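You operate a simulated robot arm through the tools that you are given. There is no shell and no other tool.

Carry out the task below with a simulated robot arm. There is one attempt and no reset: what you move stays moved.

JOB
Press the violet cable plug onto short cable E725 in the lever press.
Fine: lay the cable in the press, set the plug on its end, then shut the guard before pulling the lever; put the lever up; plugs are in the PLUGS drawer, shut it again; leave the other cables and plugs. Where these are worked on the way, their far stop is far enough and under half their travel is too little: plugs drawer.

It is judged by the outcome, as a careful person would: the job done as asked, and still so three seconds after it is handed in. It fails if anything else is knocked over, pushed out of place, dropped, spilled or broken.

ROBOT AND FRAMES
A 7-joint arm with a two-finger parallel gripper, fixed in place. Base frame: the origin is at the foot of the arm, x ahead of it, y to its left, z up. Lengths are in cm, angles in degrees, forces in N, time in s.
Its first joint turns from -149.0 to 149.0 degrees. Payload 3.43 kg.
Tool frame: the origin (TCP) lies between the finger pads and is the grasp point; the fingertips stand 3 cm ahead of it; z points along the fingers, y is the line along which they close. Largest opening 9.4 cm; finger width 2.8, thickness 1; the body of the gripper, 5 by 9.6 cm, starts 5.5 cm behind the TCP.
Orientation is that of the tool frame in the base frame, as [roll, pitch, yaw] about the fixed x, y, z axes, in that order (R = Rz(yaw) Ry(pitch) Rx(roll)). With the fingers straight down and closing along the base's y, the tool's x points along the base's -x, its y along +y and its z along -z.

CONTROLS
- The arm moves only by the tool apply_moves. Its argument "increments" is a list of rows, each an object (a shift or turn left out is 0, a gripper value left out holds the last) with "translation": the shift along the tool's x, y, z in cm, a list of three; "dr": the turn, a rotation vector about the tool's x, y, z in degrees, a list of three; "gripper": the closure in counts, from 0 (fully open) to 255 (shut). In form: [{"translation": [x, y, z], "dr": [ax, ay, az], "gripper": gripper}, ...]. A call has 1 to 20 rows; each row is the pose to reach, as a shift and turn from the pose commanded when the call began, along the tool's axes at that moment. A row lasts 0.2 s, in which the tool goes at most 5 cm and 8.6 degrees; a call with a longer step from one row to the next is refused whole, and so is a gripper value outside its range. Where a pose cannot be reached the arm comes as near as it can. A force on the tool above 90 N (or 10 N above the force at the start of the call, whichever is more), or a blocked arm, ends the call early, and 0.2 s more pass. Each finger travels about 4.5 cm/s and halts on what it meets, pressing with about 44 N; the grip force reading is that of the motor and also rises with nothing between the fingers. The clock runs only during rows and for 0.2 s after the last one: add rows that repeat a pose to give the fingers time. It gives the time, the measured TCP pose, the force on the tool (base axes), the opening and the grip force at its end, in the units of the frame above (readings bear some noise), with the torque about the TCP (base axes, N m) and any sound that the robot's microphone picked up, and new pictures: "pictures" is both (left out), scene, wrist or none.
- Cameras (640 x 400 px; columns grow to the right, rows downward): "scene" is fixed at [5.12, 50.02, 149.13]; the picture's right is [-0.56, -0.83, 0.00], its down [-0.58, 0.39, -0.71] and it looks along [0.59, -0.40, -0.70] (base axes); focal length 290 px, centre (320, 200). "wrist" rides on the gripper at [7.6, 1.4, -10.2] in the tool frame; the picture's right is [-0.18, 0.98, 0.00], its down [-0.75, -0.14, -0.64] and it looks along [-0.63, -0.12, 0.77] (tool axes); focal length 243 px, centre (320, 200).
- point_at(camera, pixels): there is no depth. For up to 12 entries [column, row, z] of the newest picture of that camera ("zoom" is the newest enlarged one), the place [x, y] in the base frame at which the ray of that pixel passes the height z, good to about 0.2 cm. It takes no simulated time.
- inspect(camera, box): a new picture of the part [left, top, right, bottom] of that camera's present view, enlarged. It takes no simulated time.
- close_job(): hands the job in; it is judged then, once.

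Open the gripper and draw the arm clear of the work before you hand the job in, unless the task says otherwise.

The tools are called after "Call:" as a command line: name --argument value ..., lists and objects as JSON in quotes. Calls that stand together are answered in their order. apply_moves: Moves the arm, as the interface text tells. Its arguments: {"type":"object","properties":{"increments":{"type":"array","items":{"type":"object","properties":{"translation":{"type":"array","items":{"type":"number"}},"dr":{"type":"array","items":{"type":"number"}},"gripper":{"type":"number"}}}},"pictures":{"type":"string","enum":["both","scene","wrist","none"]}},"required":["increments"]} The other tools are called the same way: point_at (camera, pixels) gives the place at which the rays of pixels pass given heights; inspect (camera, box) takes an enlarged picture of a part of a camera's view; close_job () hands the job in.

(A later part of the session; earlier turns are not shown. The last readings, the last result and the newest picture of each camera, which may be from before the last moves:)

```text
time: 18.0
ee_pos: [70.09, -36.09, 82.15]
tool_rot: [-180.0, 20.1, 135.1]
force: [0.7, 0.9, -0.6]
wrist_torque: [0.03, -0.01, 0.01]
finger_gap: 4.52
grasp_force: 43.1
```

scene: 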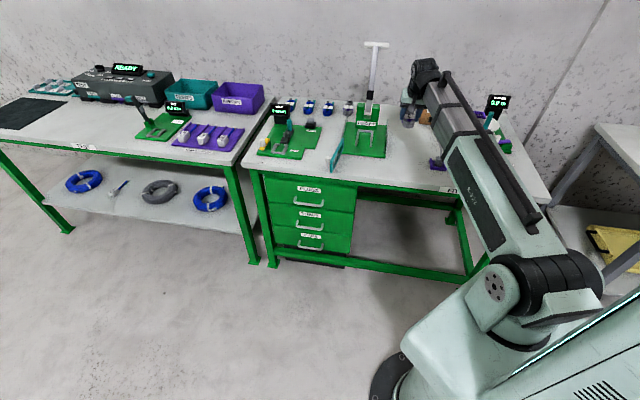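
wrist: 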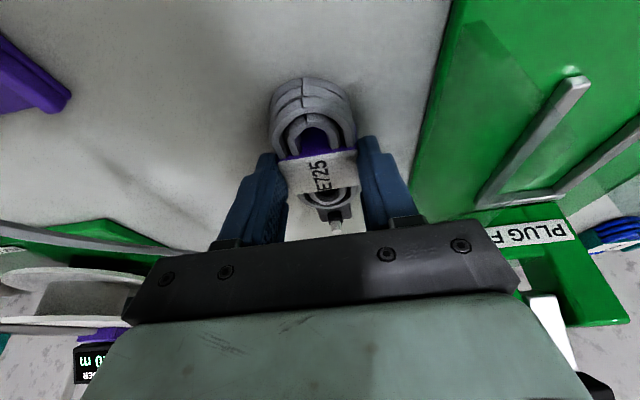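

Cable is back at bench level with no load. I open the fingers a little (to ~6 cm) and rise.

Call:
apply_moves --increments '[{"translation": [0, 0, 0], "gripper": 92}, {"translation": [0, 0, 0], "gripper": 92}, {"translation": [0, 0, 0], "gripper": 92}, {"translation": [-1.0, 0, -2.8], "gripper": 92}, {"translation": [-2.4, 0, -6.6], "gripper": 92}, {"translation": [-2.4, 0, -6.6], "gripper": 92}]' --pictures "both"

```text
time: 19.4
ee_pos: [70.14, -36.14, 89.16]
tool_rot: [180.0, 20.1, 135.1]
force: [0.7, -0.2, 0.5]
wrist_torque: [0.02, 0.01, 0.01]
finger_gap: 6.04
grasp_force: 0.2
```

scene: 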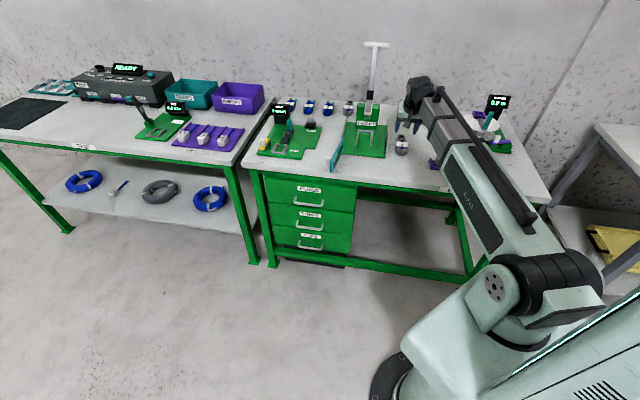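
wrist: 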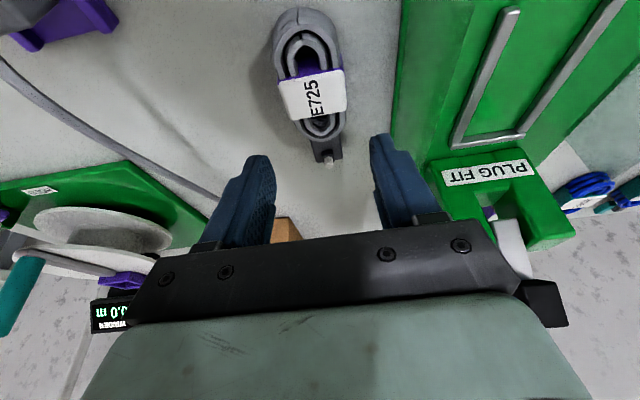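

Cable stands upright on the bench. I measure the cable features (peg, tail end) and the nest from this view.

Call:
inspect --camera "wrist" --box '[260, 0, 380, 175]'

Call:
inspect --camera "scene" --box '[388, 125, 420, 160]'

Call:
inspect --camera "wrist" --box '[420, 0, 640, 160]'

```text
2.29 times, centred on (320, 88) of wrist
```

zoom: 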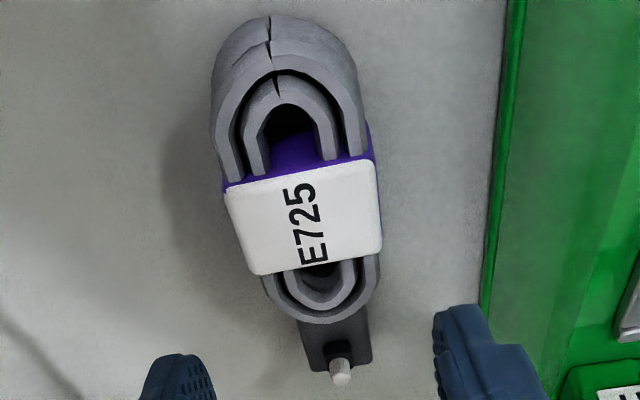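

```text
11.43 times, centred on (404, 142) of scene
```

zoom: 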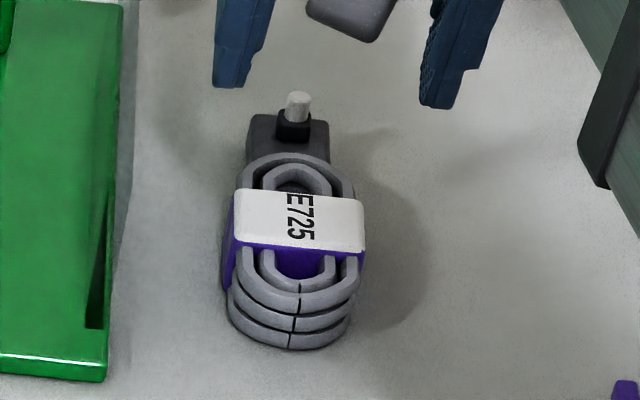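

```text
2.50 times, centred on (530, 80) of wrist
```

zoom: 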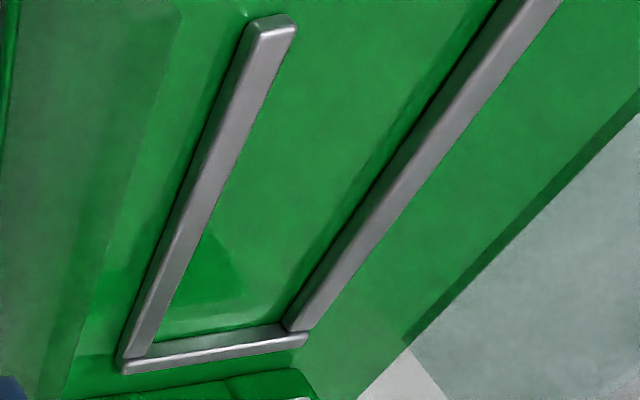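

Call:
point_at --camera "scene" --pixels '[[402.1, 133, 80], [402.1, 133, 82], [402.1, 133, 84], [398.1, 134.7, 79], [398.1, 134.7, 81], [404.6, 135.2, 79], [404.6, 135.2, 81], [401.4, 154.9, 78], [396.7, 145.2, 81], [407.9, 146.4, 81], [397.4, 141.1, 81], [407.7, 142, 81]]'

Call:
point_at --camera "wrist" --pixels '[[328.7, 166.6, 80], [328.7, 166.6, 82], [328.7, 166.6, 84], [341.8, 158.7, 79], [341.8, 158.7, 81], [316.5, 162.2, 79], [316.5, 162.2, 81], [297.3, 7.2, 78], [342.7, 70.5, 81], [277.6, 84.9, 81], [346.2, 109.8, 81], [292.9, 120.8, 81]]'

```text
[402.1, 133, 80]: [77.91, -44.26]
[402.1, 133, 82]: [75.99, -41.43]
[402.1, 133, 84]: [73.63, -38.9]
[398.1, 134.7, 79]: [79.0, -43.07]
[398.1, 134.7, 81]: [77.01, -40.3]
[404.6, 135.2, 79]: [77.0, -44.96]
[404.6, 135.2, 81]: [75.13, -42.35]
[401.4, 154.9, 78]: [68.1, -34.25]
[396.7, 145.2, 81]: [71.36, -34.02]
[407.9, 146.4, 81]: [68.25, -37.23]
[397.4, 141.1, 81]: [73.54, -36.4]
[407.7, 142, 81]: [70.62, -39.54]
```

```text
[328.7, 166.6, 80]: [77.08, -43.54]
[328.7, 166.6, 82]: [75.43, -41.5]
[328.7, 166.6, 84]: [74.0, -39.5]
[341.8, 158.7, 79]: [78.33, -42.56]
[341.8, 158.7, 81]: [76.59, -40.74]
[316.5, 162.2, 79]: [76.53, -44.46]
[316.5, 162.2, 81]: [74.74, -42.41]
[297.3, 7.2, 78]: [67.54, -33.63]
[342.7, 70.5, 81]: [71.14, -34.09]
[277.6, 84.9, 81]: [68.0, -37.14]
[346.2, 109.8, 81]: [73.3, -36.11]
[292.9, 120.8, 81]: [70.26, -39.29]
```

Call:
point_at --camera "wrist" --pixels '[[464.8, 138, 80.3], [516.8, 130, 80.3], [487.2, 140.8, 80.3], [490, 134, 80.3], [512, 8.8, 80.3], [502, 11, 80.3], [520, 9, 80.3], [449.2, 142, 80.3], [524, 133, 80.3]]'

Call:
point_at --camera "scene" --pixels '[[359.4, 131.2, 80.3], [371.1, 132.6, 80.3], [369.5, 146.3, 80.3], [371.8, 146.3, 80.3], [355, 145.5, 80.3], [357.5, 145.5, 80.3]]'

```text
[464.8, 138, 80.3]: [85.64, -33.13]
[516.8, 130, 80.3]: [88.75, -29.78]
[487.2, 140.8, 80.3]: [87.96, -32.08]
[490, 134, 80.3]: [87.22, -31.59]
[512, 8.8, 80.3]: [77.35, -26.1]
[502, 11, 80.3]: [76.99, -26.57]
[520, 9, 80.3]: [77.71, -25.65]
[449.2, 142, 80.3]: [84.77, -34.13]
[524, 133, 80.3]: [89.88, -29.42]
```

```text
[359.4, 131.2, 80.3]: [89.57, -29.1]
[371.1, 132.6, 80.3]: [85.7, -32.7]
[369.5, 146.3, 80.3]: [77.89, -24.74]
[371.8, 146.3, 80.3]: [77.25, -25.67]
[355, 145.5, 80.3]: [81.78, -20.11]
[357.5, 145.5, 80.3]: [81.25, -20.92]
```

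Measured: cable front n=71.9, label centre (70.8,-36.7), peg n=82.2 (top z≈82.5), tail end n=84.4; nest inner back n≈83.9, centre u≈-39.75. I level the tool over the label centre.

Call:
apply_moves --increments '[{"translation": [-0.2, 0, 0.2], "dr": [0, 6, 0], "gripper": 92}, {"translation": [-0.4, 0, 0.4], "dr": [0, 12, 0], "gripper": 92}, {"translation": [-0.66, 0.05, 0.77], "dr": [0, 20, 0], "gripper": 92}, {"translation": [-0.66, 0.05, 0.77], "dr": [0, 20, 0], "gripper": 92}]' --pictures "wrist"

```text
time: 20.4
ee_pos: [70.75, -36.69, 88.66]
tool_rot: [-180.0, 0.0, 135.0]
force: [0.0, -0.2, 0.1]
wrist_torque: [0.01, 0.0, 0.0]
finger_gap: 5.99
grasp_force: 0.0
```

wrist: 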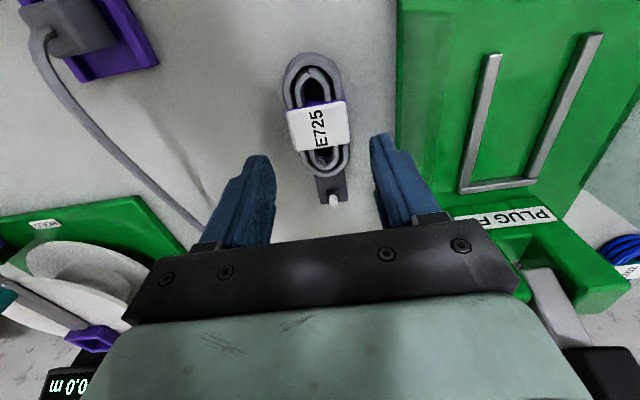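

Tool is vertical over the label at (319,128). I descend to TCP z=82.7 and close.

Call:
apply_moves --increments '[{"translation": [0, 0, 2], "gripper": 92}, {"translation": [0, 0, 4], "gripper": 92}, {"translation": [0, 0, 5.5], "gripper": 92}, {"translation": [0, 0, 5.95], "gripper": 92}, {"translation": [0, 0, 5.95], "gripper": 92}, {"translation": [0, 0, 5.95], "gripper": 255}, {"translation": [0, 0, 5.95], "gripper": 255}, {"translation": [0, 0, 5.95], "gripper": 255}, {"translation": [0, 0, 5.95], "gripper": 255}]' --pictures "wrist"

```text
time: 22.4
ee_pos: [70.76, -36.6, 82.96]
tool_rot: [-180.0, 0.1, 135.0]
force: [0.5, -0.1, 0.0]
wrist_torque: [0.03, 0.0, -0.01]
finger_gap: 4.49
grasp_force: 43.7
```

wrist: 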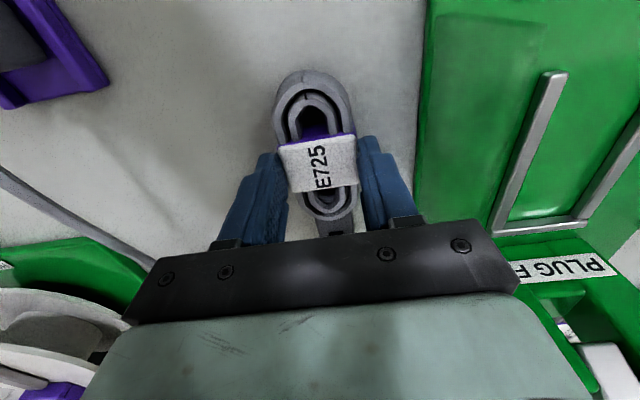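

Gripped higher (TCP 4.9 above the bench). I lift 9.5 cm and move left over the nest to hover.

Call:
apply_moves --increments '[{"translation": [0, 0, -1.5], "gripper": 255}, {"translation": [0, 0, -4.5], "gripper": 255}, {"translation": [0, 0, -8], "gripper": 255}, {"translation": [0, 1.5, -9.5], "gripper": 255}, {"translation": [0.2, 4.5, -9.5], "gripper": 255}, {"translation": [0.4, 8.5, -9.5], "gripper": 255}, {"translation": [0.6, 12.5, -9.5], "gripper": 255}, {"translation": [0.8, 15.5, -9.5], "gripper": 255}, {"translation": [0.8, 15.5, -9.5], "gripper": 255}]' --pictures "both"

```text
time: 24.4
ee_pos: [81.22, -24.71, 92.58]
tool_rot: [-180.0, 0.1, 135.0]
force: [-0.3, 0.6, -0.6]
wrist_torque: [0.03, 0.01, -0.02]
finger_gap: 4.5
grasp_force: 44.3
```

scene: 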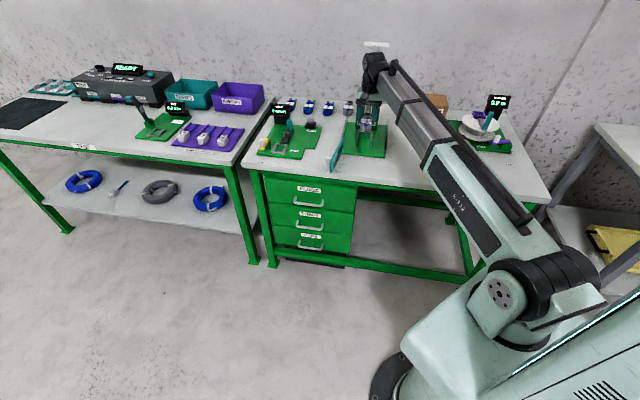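
wrist: 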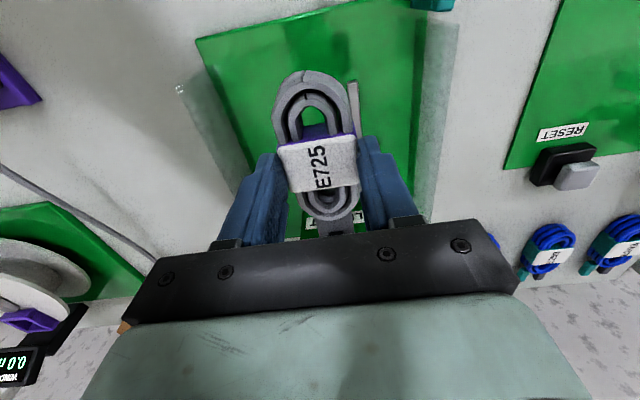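

Hovering above the nest; one rail is visible at wrist (354,110). I zoom for relative alignment.

Call:
inspect --camera "wrist" --box '[230, 40, 450, 240]'

Call:
inspect --camera "scene" --box '[335, 90, 405, 160]'

```text
2.00 times, centred on (340, 140) of wrist
```

zoom: 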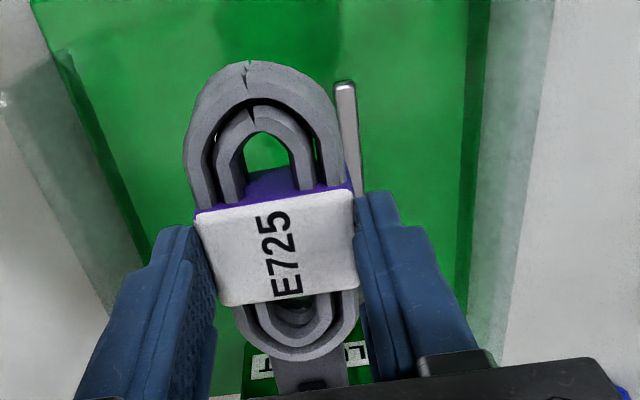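

```text
5.71 times, centred on (370, 125) of scene
```

zoom: 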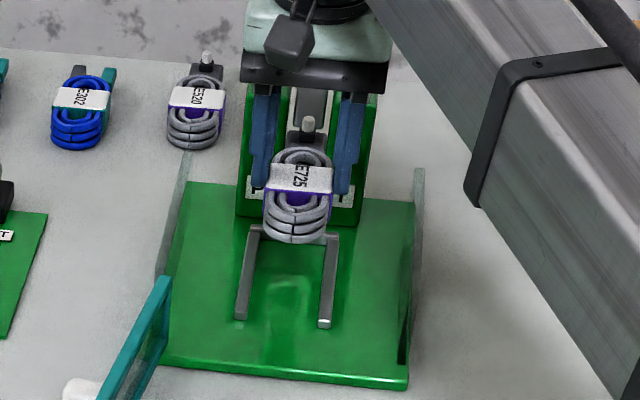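

I lower 6 cm with a small correction, keeping the cable's underside above the rails, then re-check.

Call:
apply_moves --increments '[{"translation": [-0.1, -0.1, 2.5], "gripper": 255}, {"translation": [-0.25, -0.2, 5], "gripper": 255}, {"translation": [-0.25, -0.2, 6.2], "gripper": 255}, {"translation": [-0.25, -0.2, 6.2], "gripper": 255}]' --pictures "both"

Call:
inspect --camera "wrist" --box '[230, 40, 450, 240]'

Call:
inspect --camera "scene" --box '[345, 105, 395, 155]'

```text
time: 25.4
ee_pos: [81.39, -25.22, 85.99]
tool_rot: [179.9, 0.1, 135.0]
force: [0.3, 0.5, -1.9]
wrist_torque: [0.01, 0.01, 0.02]
finger_gap: 4.5
grasp_force: 43.7
```

scene: 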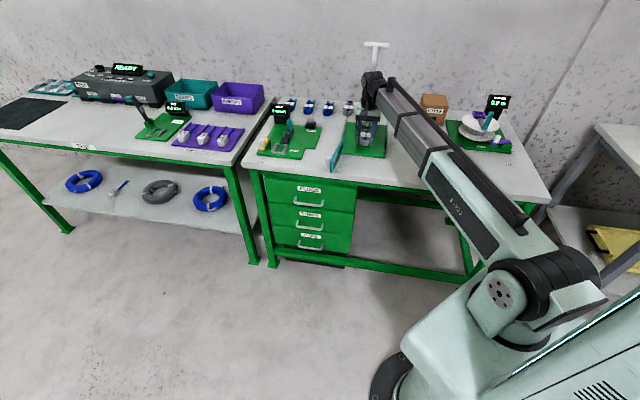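
wrist: 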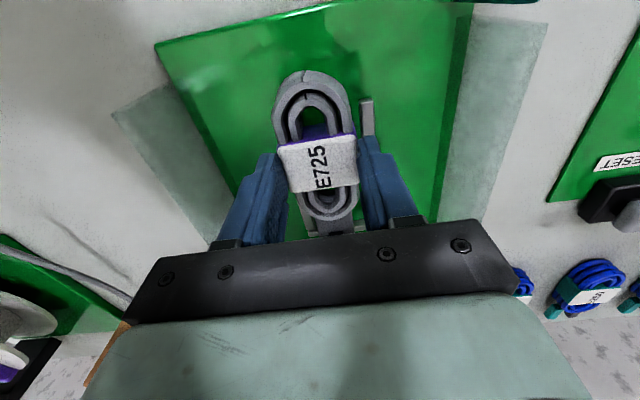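

```text
2.00 times, centred on (340, 140) of wrist
```

zoom: 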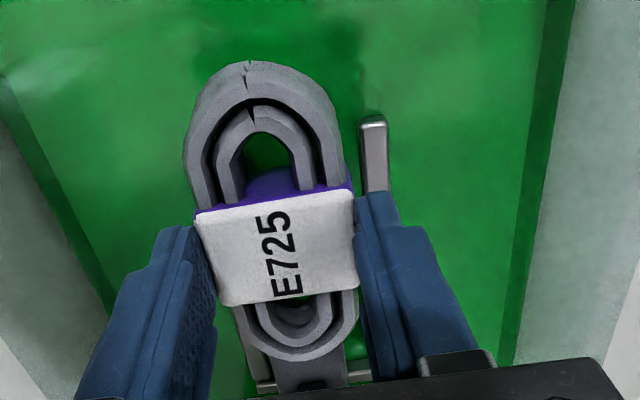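

```text
8.00 times, centred on (370, 130) of scene
```

zoom: 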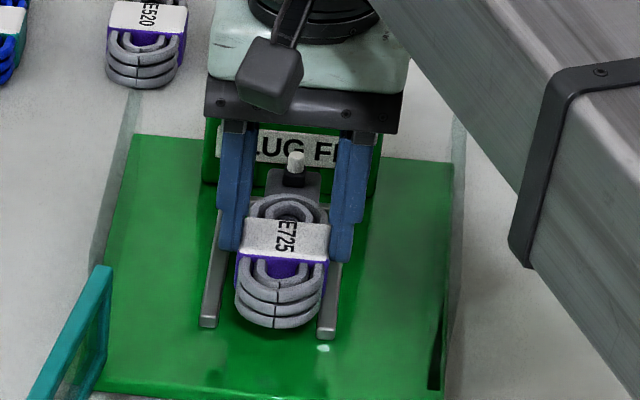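

Call:
point_at --camera "wrist" --pixels '[[360, 102.5, 80.3], [373.5, 102.5, 80.3], [363, 130, 80.3], [295, 195, 80.3], [303, 229, 80.3], [308, 233, 80.3], [349, 110, 83], [273, 116, 83]]'

Call:
inspect --camera "wrist" --box '[270, 170, 370, 240]'

```text
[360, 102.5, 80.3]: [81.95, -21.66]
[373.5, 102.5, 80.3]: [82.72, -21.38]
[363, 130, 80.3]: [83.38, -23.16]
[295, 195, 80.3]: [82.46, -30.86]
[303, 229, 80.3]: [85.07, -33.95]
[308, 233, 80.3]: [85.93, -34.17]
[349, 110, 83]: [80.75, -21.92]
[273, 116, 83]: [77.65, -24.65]
```

```text
5.71 times, centred on (320, 205) of wrist
```

zoom: 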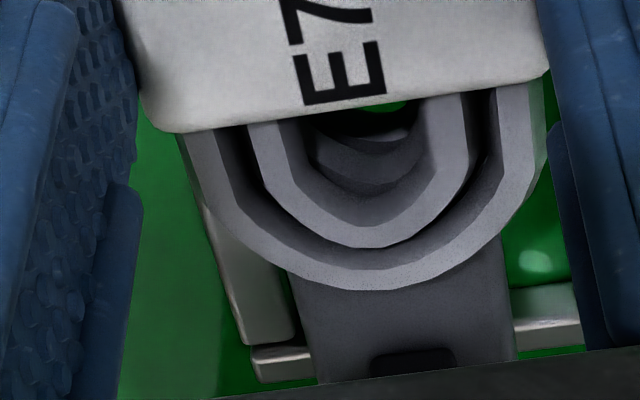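

Call:
point_at --camera "wrist" --pixels '[[316, 227.8, 80.3], [306, 228.6, 80.3], [312, 218, 80.3], [302, 219, 80.3], [354, 225.5, 80.3], [365, 224, 80.3]]'

```text
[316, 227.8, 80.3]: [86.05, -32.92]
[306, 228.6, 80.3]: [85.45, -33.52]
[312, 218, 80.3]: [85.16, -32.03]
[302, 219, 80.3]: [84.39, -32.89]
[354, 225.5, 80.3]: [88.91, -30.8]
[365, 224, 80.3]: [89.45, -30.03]
```

The rails measure u=-42.6 and -37.57 (centre -40.1), so the cable must go ~0.35 cm left. I shift left and lower to just above the rails.

Call:
apply_moves --increments '[{"translation": [0, 0.35, 0], "gripper": 255}, {"translation": [0, 0.35, 0.4], "gripper": 255}, {"translation": [0, 0.35, 0.4], "gripper": 255}]' --pictures "wrist"

Call:
inspect --camera "wrist" --box '[240, 60, 440, 240]'

Call:
inspect --camera "scene" --box '[345, 110, 395, 155]'

Call:
inspect --camera "wrist" --box '[270, 170, 370, 240]'

```text
time: 26.2
ee_pos: [81.51, -24.98, 85.7]
tool_rot: [-179.9, 0.1, 135.0]
force: [0.5, 0.6, -1.3]
wrist_torque: [0.01, 0.03, 0.0]
finger_gap: 4.5
grasp_force: 43.7
```

wrist: 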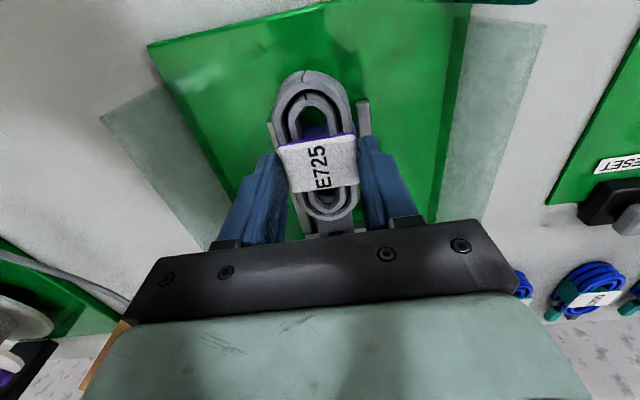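

```text
2.22 times, centred on (340, 150) of wrist
```

zoom: 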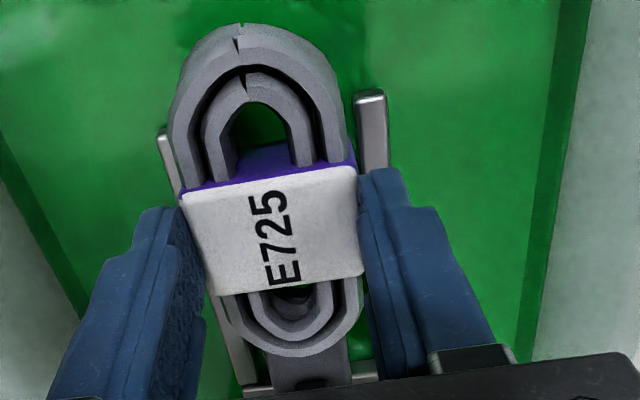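

```text
8.89 times, centred on (370, 132) of scene
```

zoom: 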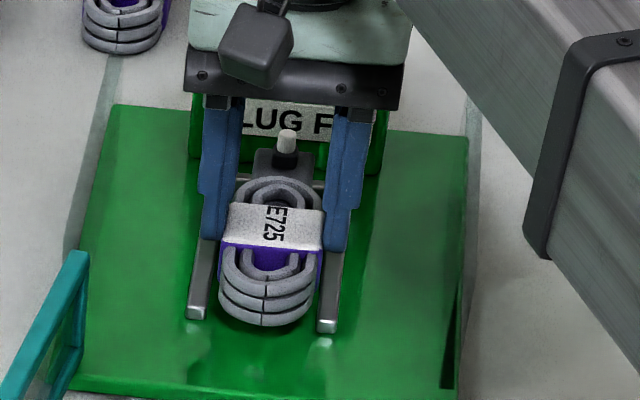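

```text
5.71 times, centred on (320, 205) of wrist
```

zoom: 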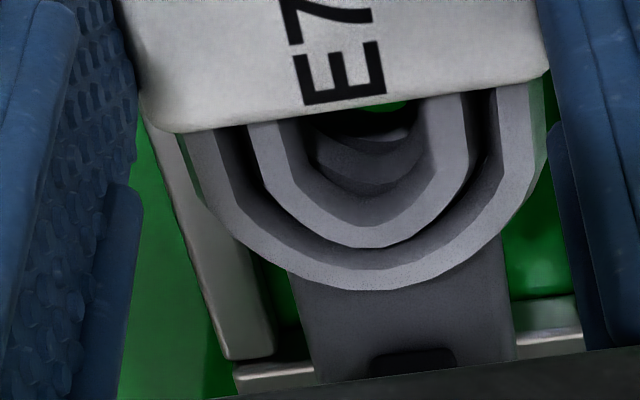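

Call:
point_at --camera "wrist" --pixels '[[356.7, 107.2, 80.3], [370.6, 105, 80.3], [267, 118.5, 80.3], [311.6, 230.4, 80.3], [303.4, 231.3, 80.3], [357, 229.5, 80.3], [311, 234, 80.3], [279.4, 145, 83.9], [350, 136, 83.9]]'

```text
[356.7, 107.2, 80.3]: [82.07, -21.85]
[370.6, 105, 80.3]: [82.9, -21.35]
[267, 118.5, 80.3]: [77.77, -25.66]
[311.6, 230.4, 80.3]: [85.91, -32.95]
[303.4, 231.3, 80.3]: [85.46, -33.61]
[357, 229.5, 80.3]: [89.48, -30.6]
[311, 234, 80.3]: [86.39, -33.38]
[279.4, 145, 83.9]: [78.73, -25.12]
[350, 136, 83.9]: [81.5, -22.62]
```

Rails centre u≈-40.05, cable ≈-39.9; I shift left 0.1 and slightly forward, and lower in small steps into the nest.

Call:
apply_moves --increments '[{"translation": [-0.2, 0.1, 0.3], "gripper": 255}, {"translation": [-0.2, 0.1, 0.7], "gripper": 255}, {"translation": [-0.2, 0.1, 0.9], "gripper": 255}, {"translation": [-0.2, 0.1, 0.9], "gripper": 255}]' --pictures "wrist"

Call:
inspect --camera "wrist" --box '[240, 60, 440, 240]'

Call:
inspect --camera "scene" --box '[345, 110, 395, 155]'

```text
time: 27.2
ee_pos: [81.56, -25.16, 84.73]
tool_rot: [-179.9, 0.1, 135.0]
force: [-0.1, -0.5, -0.4]
wrist_torque: [-0.02, -0.03, 0.02]
finger_gap: 4.48
grasp_force: 44.1
```

wrist: 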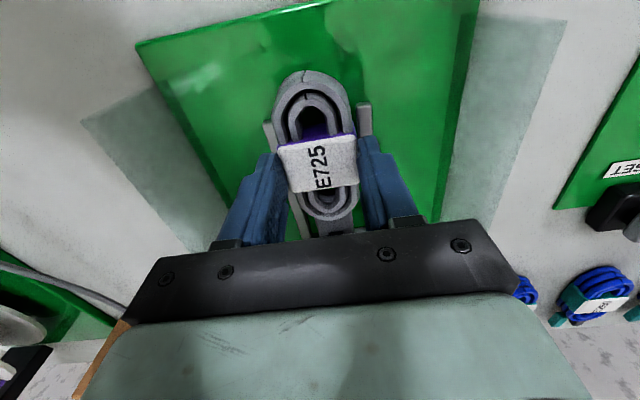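

```text
2.22 times, centred on (340, 150) of wrist
```

zoom: 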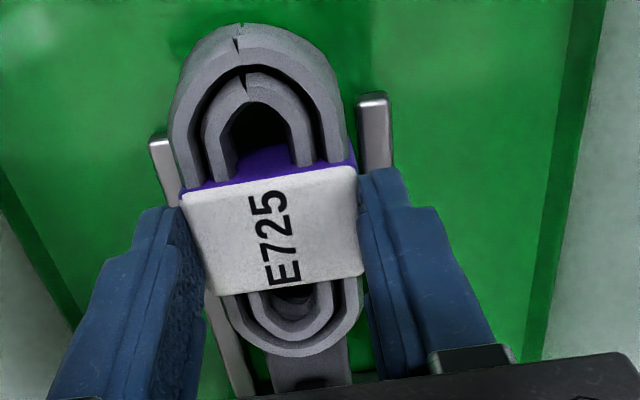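

```text
8.89 times, centred on (370, 132) of scene
```

zoom: 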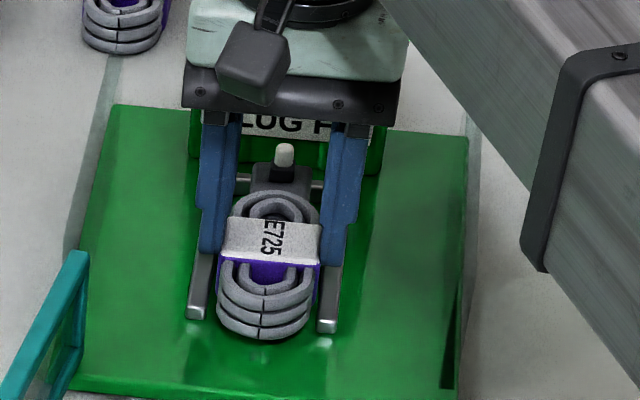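

Looks centred between the rails. I continue lowering gently to find contact with the plate.

Call:
apply_moves --increments '[{"translation": [0, 0, 0.2], "gripper": 255}, {"translation": [0, 0, 0.4], "gripper": 255}, {"translation": [0, 0, 0.4], "gripper": 255}]' --pictures "none"

```text
time: 28.0
ee_pos: [81.69, -25.24, 84.52]
tool_rot: [-180.0, 0.1, 135.0]
force: [-0.2, 0.2, -1.3]
wrist_torque: [0.02, 0.01, -0.01]
finger_gap: 4.49
grasp_force: 44.0
```

Call:
apply_moves --increments '[{"translation": [0, 0, 0.15], "gripper": 255}, {"translation": [0, 0, 0.3], "gripper": 255}, {"translation": [0, 0, 0.3], "gripper": 255}]' --pictures "wrist"

Call:
inspect --camera "wrist" --box '[240, 60, 440, 240]'

Call:
inspect --camera "scene" --box '[345, 110, 395, 155]'

```text
time: 28.8
ee_pos: [81.7, -25.27, 84.04]
tool_rot: [180.0, 0.0, 135.0]
force: [-0.1, -0.2, -0.6]
wrist_torque: [0.01, 0.03, -0.01]
finger_gap: 4.5
grasp_force: 44.1
```

wrist: 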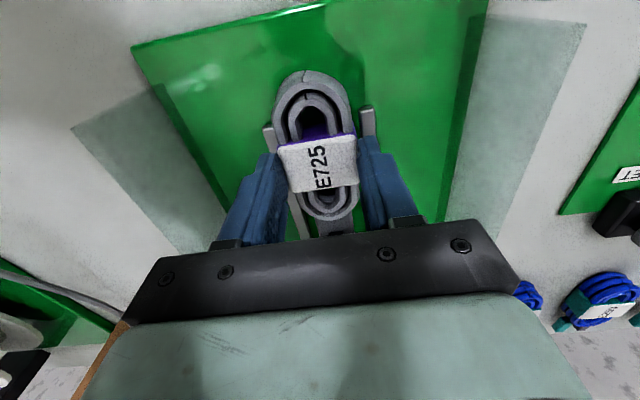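

```text
2.22 times, centred on (340, 150) of wrist
```

zoom: 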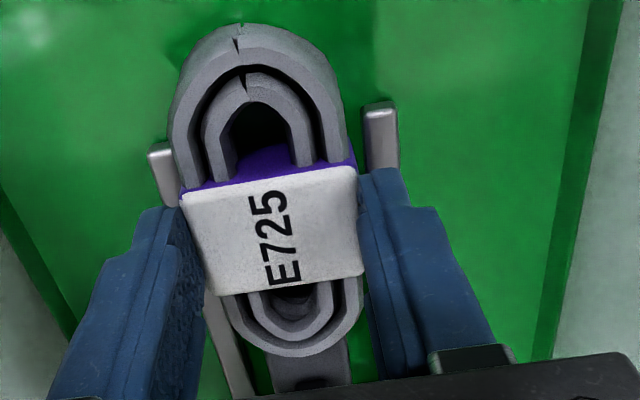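

```text
8.89 times, centred on (370, 132) of scene
```

zoom: 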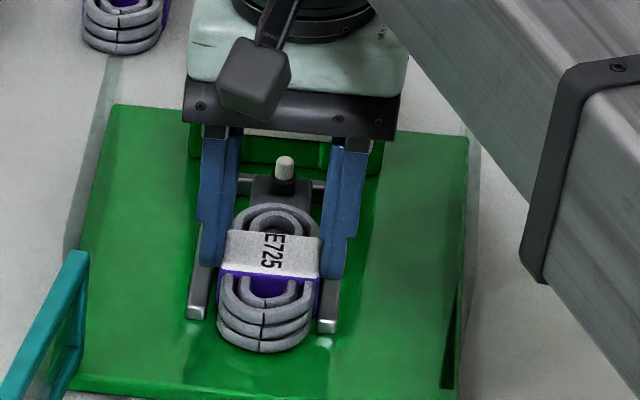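

Still no contact; the cable is going down between the rails. I lower further in small steps.

Call:
apply_moves --increments '[{"translation": [0, 0, 0.15], "gripper": 255}, {"translation": [0, 0, 0.3], "gripper": 255}, {"translation": [0, 0, 0.3], "gripper": 255}]' --pictures "none"

```text
time: 29.6
ee_pos: [81.63, -25.22, 83.99]
tool_rot: [180.0, 0.1, 135.0]
force: [-0.5, 1.9, 16.5]
wrist_torque: [0.03, 0.04, 0.02]
finger_gap: 4.5
grasp_force: 44.6
```

Contact at TCP z≈84 with 16.5 N and almost no torque: the cable rests flat in the nest. I relieve the load, open slightly, and rise to look.

Call:
apply_moves --increments '[{"translation": [0, 0, -0.2], "gripper": 255}, {"translation": [0, 0, -0.2], "gripper": 92}, {"translation": [0, 0, -0.2], "gripper": 92}, {"translation": [0, 0, -0.2], "gripper": 92}, {"translation": [0, 0, -2.5], "gripper": 92}, {"translation": [0, 0, -6], "gripper": 92}, {"translation": [0, 0, -9], "gripper": 92}, {"translation": [0, 0, -9], "gripper": 92}]' --pictures "both"

Call:
inspect --camera "wrist" --box '[240, 60, 440, 240]'

Call:
inspect --camera "scene" --box '[345, 110, 395, 155]'

```text
time: 31.4
ee_pos: [81.57, -25.24, 92.62]
tool_rot: [-180.0, 0.1, 135.0]
force: [-0.2, 0.1, -0.6]
wrist_torque: [0.01, 0.01, 0.01]
finger_gap: 6.01
grasp_force: 0.0
```

scene: 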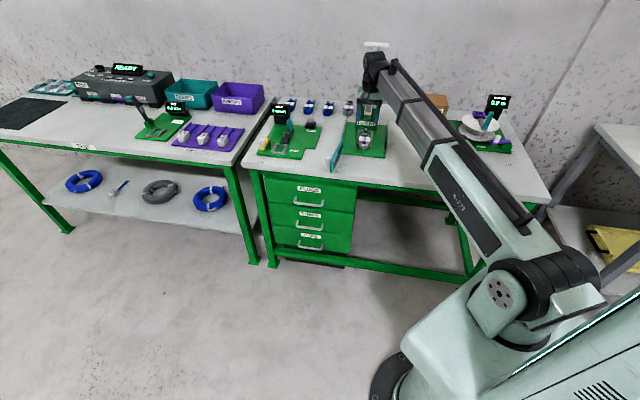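
wrist: 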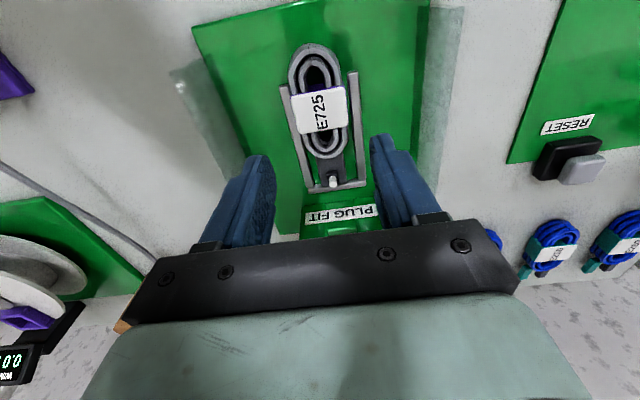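

```text
2.22 times, centred on (340, 150) of wrist
```

zoom: 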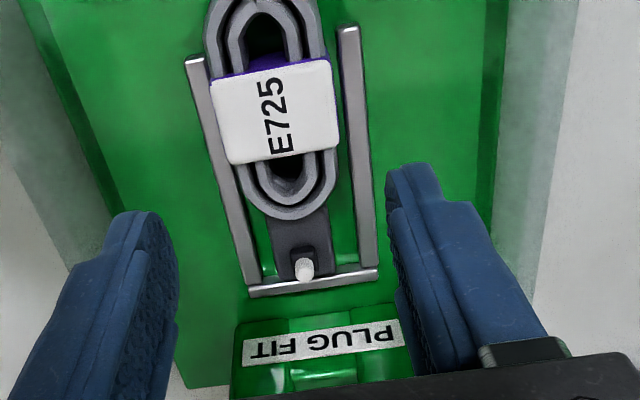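

```text
8.89 times, centred on (370, 132) of scene
```

zoom: 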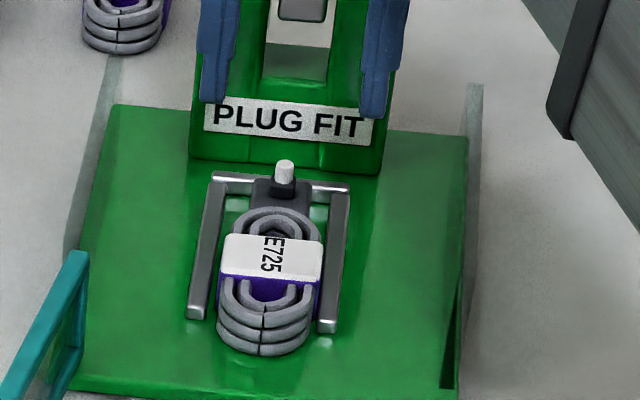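

The cable lies properly in the nest with its tail at the back rail. I record the peg's position for the plug (wrist (332.8,180.6), scene (366,128.3)).

Call:
point_at --camera "wrist" --pixels '[[332.8, 180.6, 83.5], [332.8, 180.6, 82.5], [332.8, 180.6, 84.5], [331, 172, 82.3]]'

Call:
point_at --camera "scene" --pixels '[[366, 128.3, 83.5], [366, 128.3, 82.5], [366, 128.3, 84.5]]'

Call:
inspect --camera "wrist" --box '[300, 140, 364, 200]'

Call:
inspect --camera "scene" --box '[355, 120, 380, 140]'

```text
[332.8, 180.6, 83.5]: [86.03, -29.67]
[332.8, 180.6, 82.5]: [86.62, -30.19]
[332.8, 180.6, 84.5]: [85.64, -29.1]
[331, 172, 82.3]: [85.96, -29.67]
```

```text
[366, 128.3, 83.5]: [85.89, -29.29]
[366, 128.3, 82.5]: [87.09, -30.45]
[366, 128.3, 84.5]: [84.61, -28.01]
```

```text
6.67 times, centred on (332, 170) of wrist
```

zoom: 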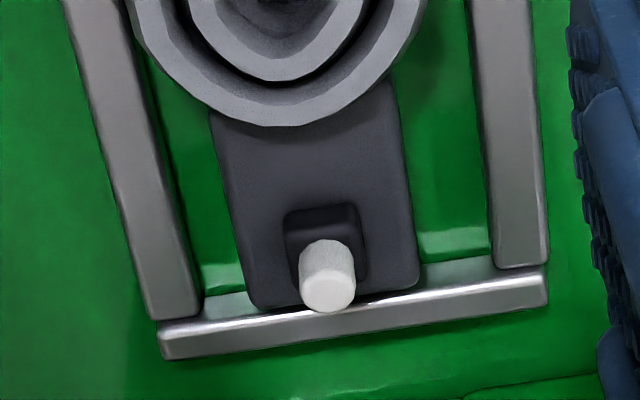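

```text
16.00 times, centred on (368, 130) of scene
```

zoom: 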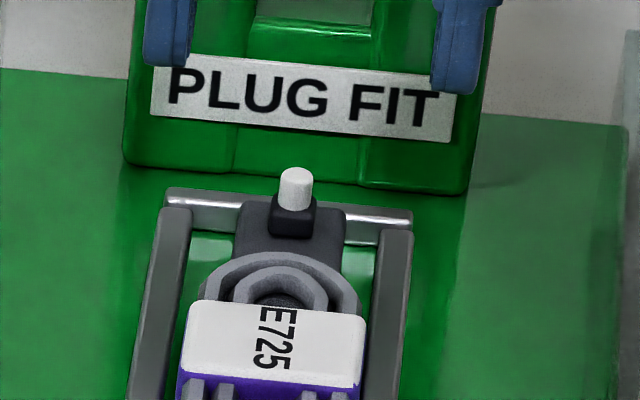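

Peg top ≈ (86,-29.5,83.5). Next the PLUGS drawer: I back out toward the robot, then move left in front of the drawers with an outward tilt to view them.

Call:
apply_moves --increments '[{"translation": [4.4, 0, 0], "gripper": 0}, {"translation": [8.8, 0, 0], "gripper": 0}, {"translation": [13.2, 0, 0]}, {"translation": [17.6, 0, 0]}, {"translation": [22, 0, 0]}, {"translation": [26.4, 1, 0]}, {"translation": [30, 4, 0]}, {"translation": [33, 7.5, 0.5], "dr": [0, -5, 0]}, {"translation": [35.5, 11, 1], "dr": [0, -10, 0]}, {"translation": [36, 15, 1.5], "dr": [0, -15, 0]}, {"translation": [36, 18, 2], "dr": [0, -20, 0]}, {"translation": [36, 21, 2.5], "dr": [0, -25, 0]}, {"translation": [36, 21, 3], "dr": [0, -30, 0]}, {"translation": [36, 21, 3], "dr": [0, -30, 0]}]' --pictures "both"

```text
time: 34.4
ee_pos: [71.0, 15.13, 89.79]
tool_rot: [-180.0, 30.2, 134.9]
force: [0.2, -0.2, 0.4]
wrist_torque: [0.02, -0.02, -0.03]
finger_gap: 9.39
grasp_force: 0.1
```

scene: 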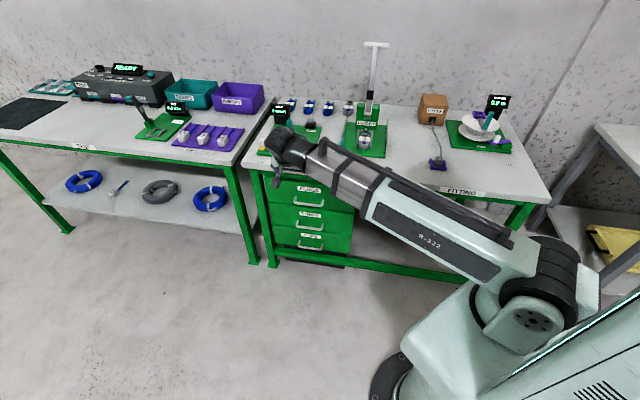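
wrist: 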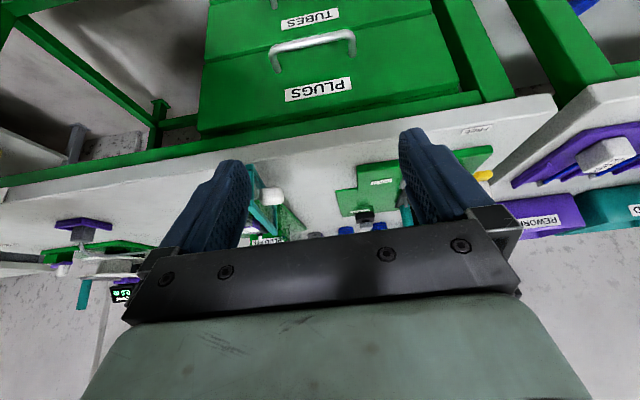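

The PLUGS handle is visible at wrist (313,45) above its label (319,90). I zoom in and triangulate with the scene view.

Call:
inspect --camera "wrist" --box '[190, 0, 470, 150]'

Call:
inspect --camera "scene" --box '[265, 165, 365, 225]'

```text
2.29 times, centred on (330, 75) of wrist
```

zoom: 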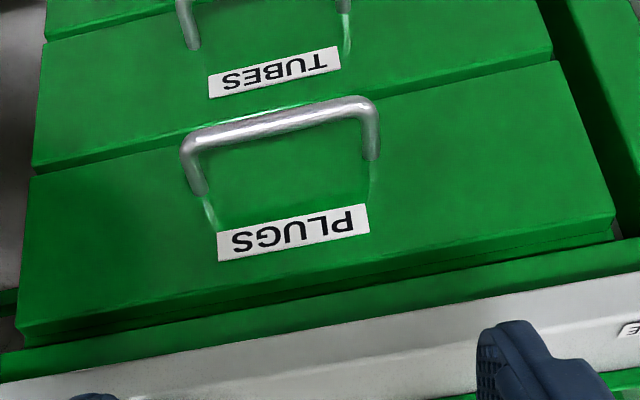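

```text
6.40 times, centred on (315, 195) of scene
```

zoom: 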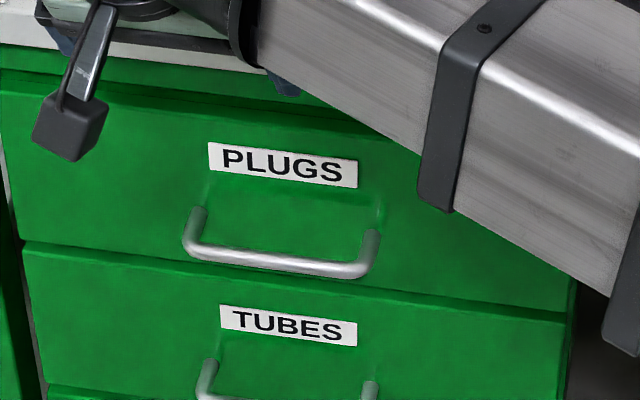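

Call:
point_at --camera "wrist" --pixels '[[273.2, 48.8, 60], [273.2, 48.8, 65], [273.2, 48.8, 70], [351, 32.6, 60], [351, 32.6, 65], [351, 32.6, 70], [277.6, 72, 65], [277.6, 72, 70], [351.8, 56.7, 65], [351.8, 56.7, 70]]'

Call:
point_at --camera "scene" --pixels '[[322.8, 206, 60], [322.8, 206, 65], [322.8, 206, 70], [294.7, 202, 60], [294.7, 202, 65], [294.7, 202, 70], [323.6, 200, 65], [323.6, 200, 70], [296.25, 196.6, 65], [296.25, 196.6, 70]]'

```text
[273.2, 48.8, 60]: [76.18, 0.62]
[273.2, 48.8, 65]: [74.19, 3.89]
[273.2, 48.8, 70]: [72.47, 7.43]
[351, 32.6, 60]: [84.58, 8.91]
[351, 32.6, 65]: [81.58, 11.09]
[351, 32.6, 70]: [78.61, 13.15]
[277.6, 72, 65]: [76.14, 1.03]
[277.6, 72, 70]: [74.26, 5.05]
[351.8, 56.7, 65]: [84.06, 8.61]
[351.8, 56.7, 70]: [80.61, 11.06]
```

```text
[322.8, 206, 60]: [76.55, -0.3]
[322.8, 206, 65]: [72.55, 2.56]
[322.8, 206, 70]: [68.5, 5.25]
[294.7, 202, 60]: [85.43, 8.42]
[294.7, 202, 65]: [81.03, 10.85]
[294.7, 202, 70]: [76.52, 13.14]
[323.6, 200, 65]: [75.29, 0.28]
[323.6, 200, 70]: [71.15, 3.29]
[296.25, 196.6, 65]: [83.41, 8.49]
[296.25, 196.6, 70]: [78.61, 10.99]
```

The handle bar is around (79.4,5.5,62), ~3 cm in front of the drawer face, centre at u≈-60. I rotate the wrist -90° about its axis so the fingers can straddle the horizontal bar, and lower a bit.

Call:
apply_moves --increments '[{"translation": [0.7, 0, 0.95], "dr": [0, 0, -8.2]}, {"translation": [1.4, 0, 1.9], "dr": [0, 0, -16.4]}, {"translation": [2.1, 0, 2.9], "dr": [0, 0, -24.5]}, {"translation": [2.8, 0, 3.8], "dr": [0, 0, -32.7]}, {"translation": [3.5, 0, 4.8], "dr": [0, 0, -40.9]}, {"translation": [4.2, 0, 5.7], "dr": [0, 0, -49.1]}, {"translation": [5, -0.9, 6.7], "dr": [0, 0, -57.3]}, {"translation": [5.7, -0.9, 7.6], "dr": [0, 0, -65.5]}, {"translation": [6.4, -0.9, 8.6], "dr": [0, 0, -73.6]}, {"translation": [7.1, -0.9, 9.5], "dr": [0, 0, -81.8]}, {"translation": [7.8, -0.9, 10.5], "dr": [0, 0, -90]}, {"translation": [7.8, -0.9, 10.5], "dr": [0, 0, -90]}]' --pictures "both"

```text
time: 37.0
ee_pos: [69.39, 15.56, 76.76]
tool_rot: [-149.8, -0.1, -134.9]
force: [0.3, -0.3, 0.6]
wrist_torque: [0.03, 0.02, -0.01]
finger_gap: 9.42
grasp_force: 0.0
```

scene: 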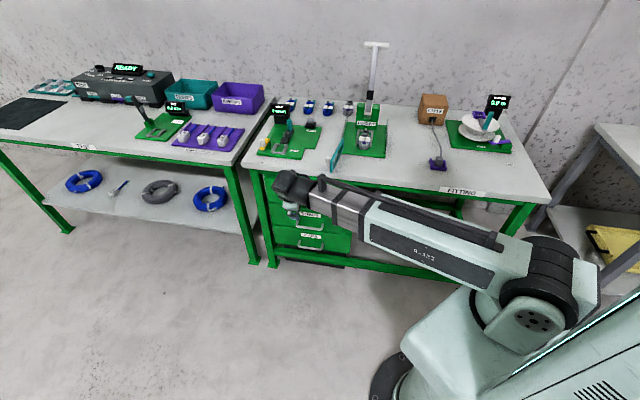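
wrist: 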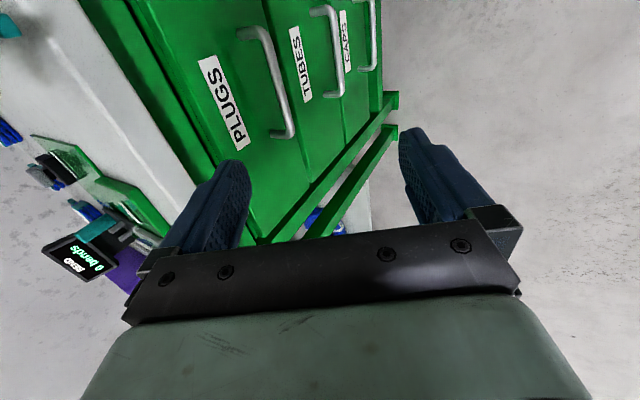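

Now the PLUGS handle shows at wrist (245–290, 30–135). I refine its position with a zoom.

Call:
inspect --camera "wrist" --box '[180, 0, 400, 160]'

```text
2.50 times, centred on (290, 80) of wrist
```

zoom: 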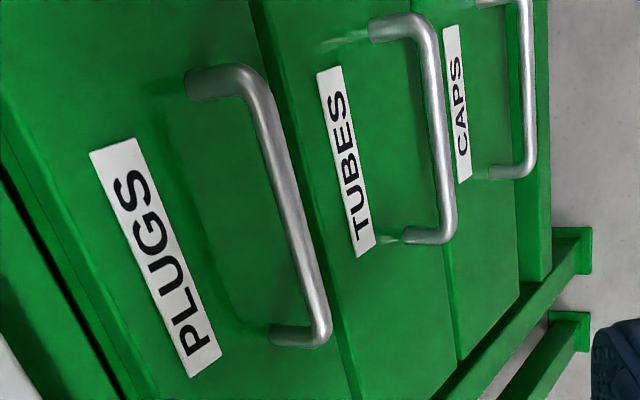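

Call:
point_at --camera "wrist" --pixels '[[264, 28.8, 60], [264, 28.8, 62], [264, 28.8, 64], [290.8, 136, 60], [290.8, 136, 62], [290.8, 136, 64], [238.8, 34, 62], [238.8, 34, 64], [272, 134.8, 62], [272, 134.8, 64]]'

Call:
point_at --camera "scene" --pixels '[[322.8, 206, 62], [322.8, 206, 64], [294.7, 202, 62], [294.7, 202, 64], [323.6, 200, 62], [323.6, 200, 64], [296.25, 196.6, 62], [296.25, 196.6, 64]]'

```text
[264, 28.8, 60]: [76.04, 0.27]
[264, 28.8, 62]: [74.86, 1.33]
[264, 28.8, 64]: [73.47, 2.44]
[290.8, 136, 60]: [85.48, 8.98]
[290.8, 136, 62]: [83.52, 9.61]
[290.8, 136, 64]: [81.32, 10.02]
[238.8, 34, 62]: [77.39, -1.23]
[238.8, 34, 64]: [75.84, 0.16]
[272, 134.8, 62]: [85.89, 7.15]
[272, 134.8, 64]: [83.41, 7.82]
```

```text
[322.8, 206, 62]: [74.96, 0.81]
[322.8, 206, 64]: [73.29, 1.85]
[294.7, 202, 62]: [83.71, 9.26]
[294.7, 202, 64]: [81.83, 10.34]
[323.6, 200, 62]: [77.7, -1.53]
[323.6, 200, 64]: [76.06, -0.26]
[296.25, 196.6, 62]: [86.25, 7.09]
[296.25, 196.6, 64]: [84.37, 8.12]
```

The two views are nearly parallel there, so z is poorly fixed (62±1.5). I tilt further toward horizontal (φ=75°), staying back, to view the handle from the front.

Call:
apply_moves --increments '[{"translation": [0, 0.8, 1.3], "dr": [7.5, 0, 0], "gripper": 146}, {"translation": [0, 1.5, 2.6], "dr": [15, 0, 0], "gripper": 146}, {"translation": [0, 2.3, 3.9], "dr": [22.5, 0, 0], "gripper": 146}, {"translation": [0, 3, 5.2], "dr": [30, 0, 0], "gripper": 146}, {"translation": [0, 3.8, 6.5], "dr": [37.5, 0, 0], "gripper": 146}, {"translation": [0, 4.5, 7.8], "dr": [45, 0, 0], "gripper": 146}, {"translation": [0, 4.5, 7.8], "dr": [45, 0, 0], "gripper": 146}]' --pictures "both"

```text
time: 38.6
ee_pos: [69.46, 15.58, 67.63]
tool_rot: [-104.8, 0.0, -135.0]
force: [0.9, -0.1, -0.1]
wrist_torque: [0.02, 0.01, -0.01]
finger_gap: 4.01
grasp_force: 0.1
```

scene: 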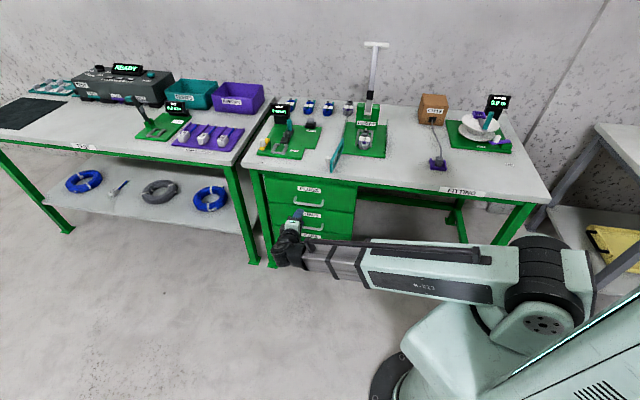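
wrist: 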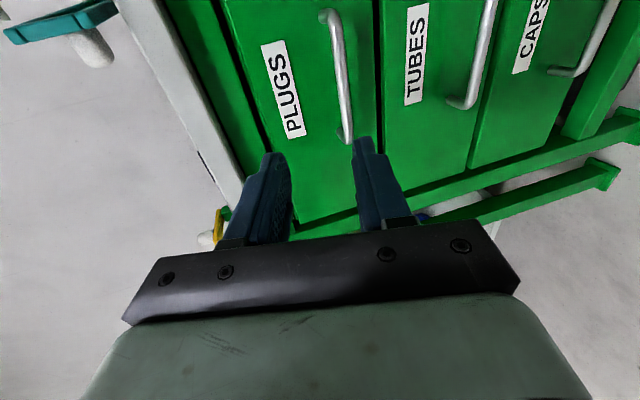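

Call:
inspect --camera "wrist" --box '[250, 0, 410, 160]'

```text
2.50 times, centred on (330, 80) of wrist
```

zoom: 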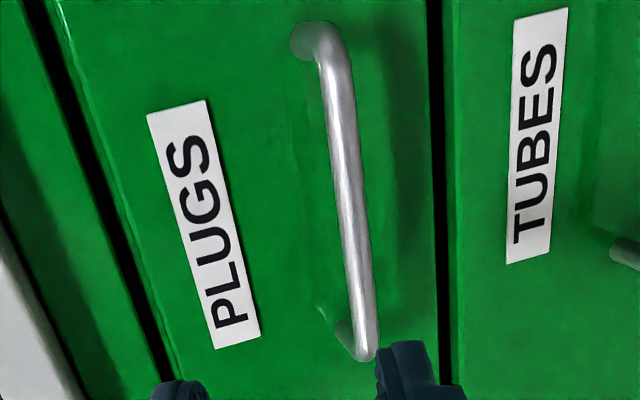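

Call:
point_at --camera "wrist" --pixels '[[334, 12, 61], [334, 12, 62], [334, 12, 63], [334, 12, 64], [348, 142, 60], [348, 142, 61], [348, 142, 62], [348, 142, 63], [348, 142, 64], [322, 16, 63], [339, 130, 63]]'

```text
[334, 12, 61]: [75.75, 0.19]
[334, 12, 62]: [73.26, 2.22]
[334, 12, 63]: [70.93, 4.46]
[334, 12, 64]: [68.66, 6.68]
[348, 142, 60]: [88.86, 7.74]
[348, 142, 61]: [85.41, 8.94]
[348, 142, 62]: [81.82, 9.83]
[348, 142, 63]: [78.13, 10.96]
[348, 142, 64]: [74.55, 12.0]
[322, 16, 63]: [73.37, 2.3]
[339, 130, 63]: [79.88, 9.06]
```

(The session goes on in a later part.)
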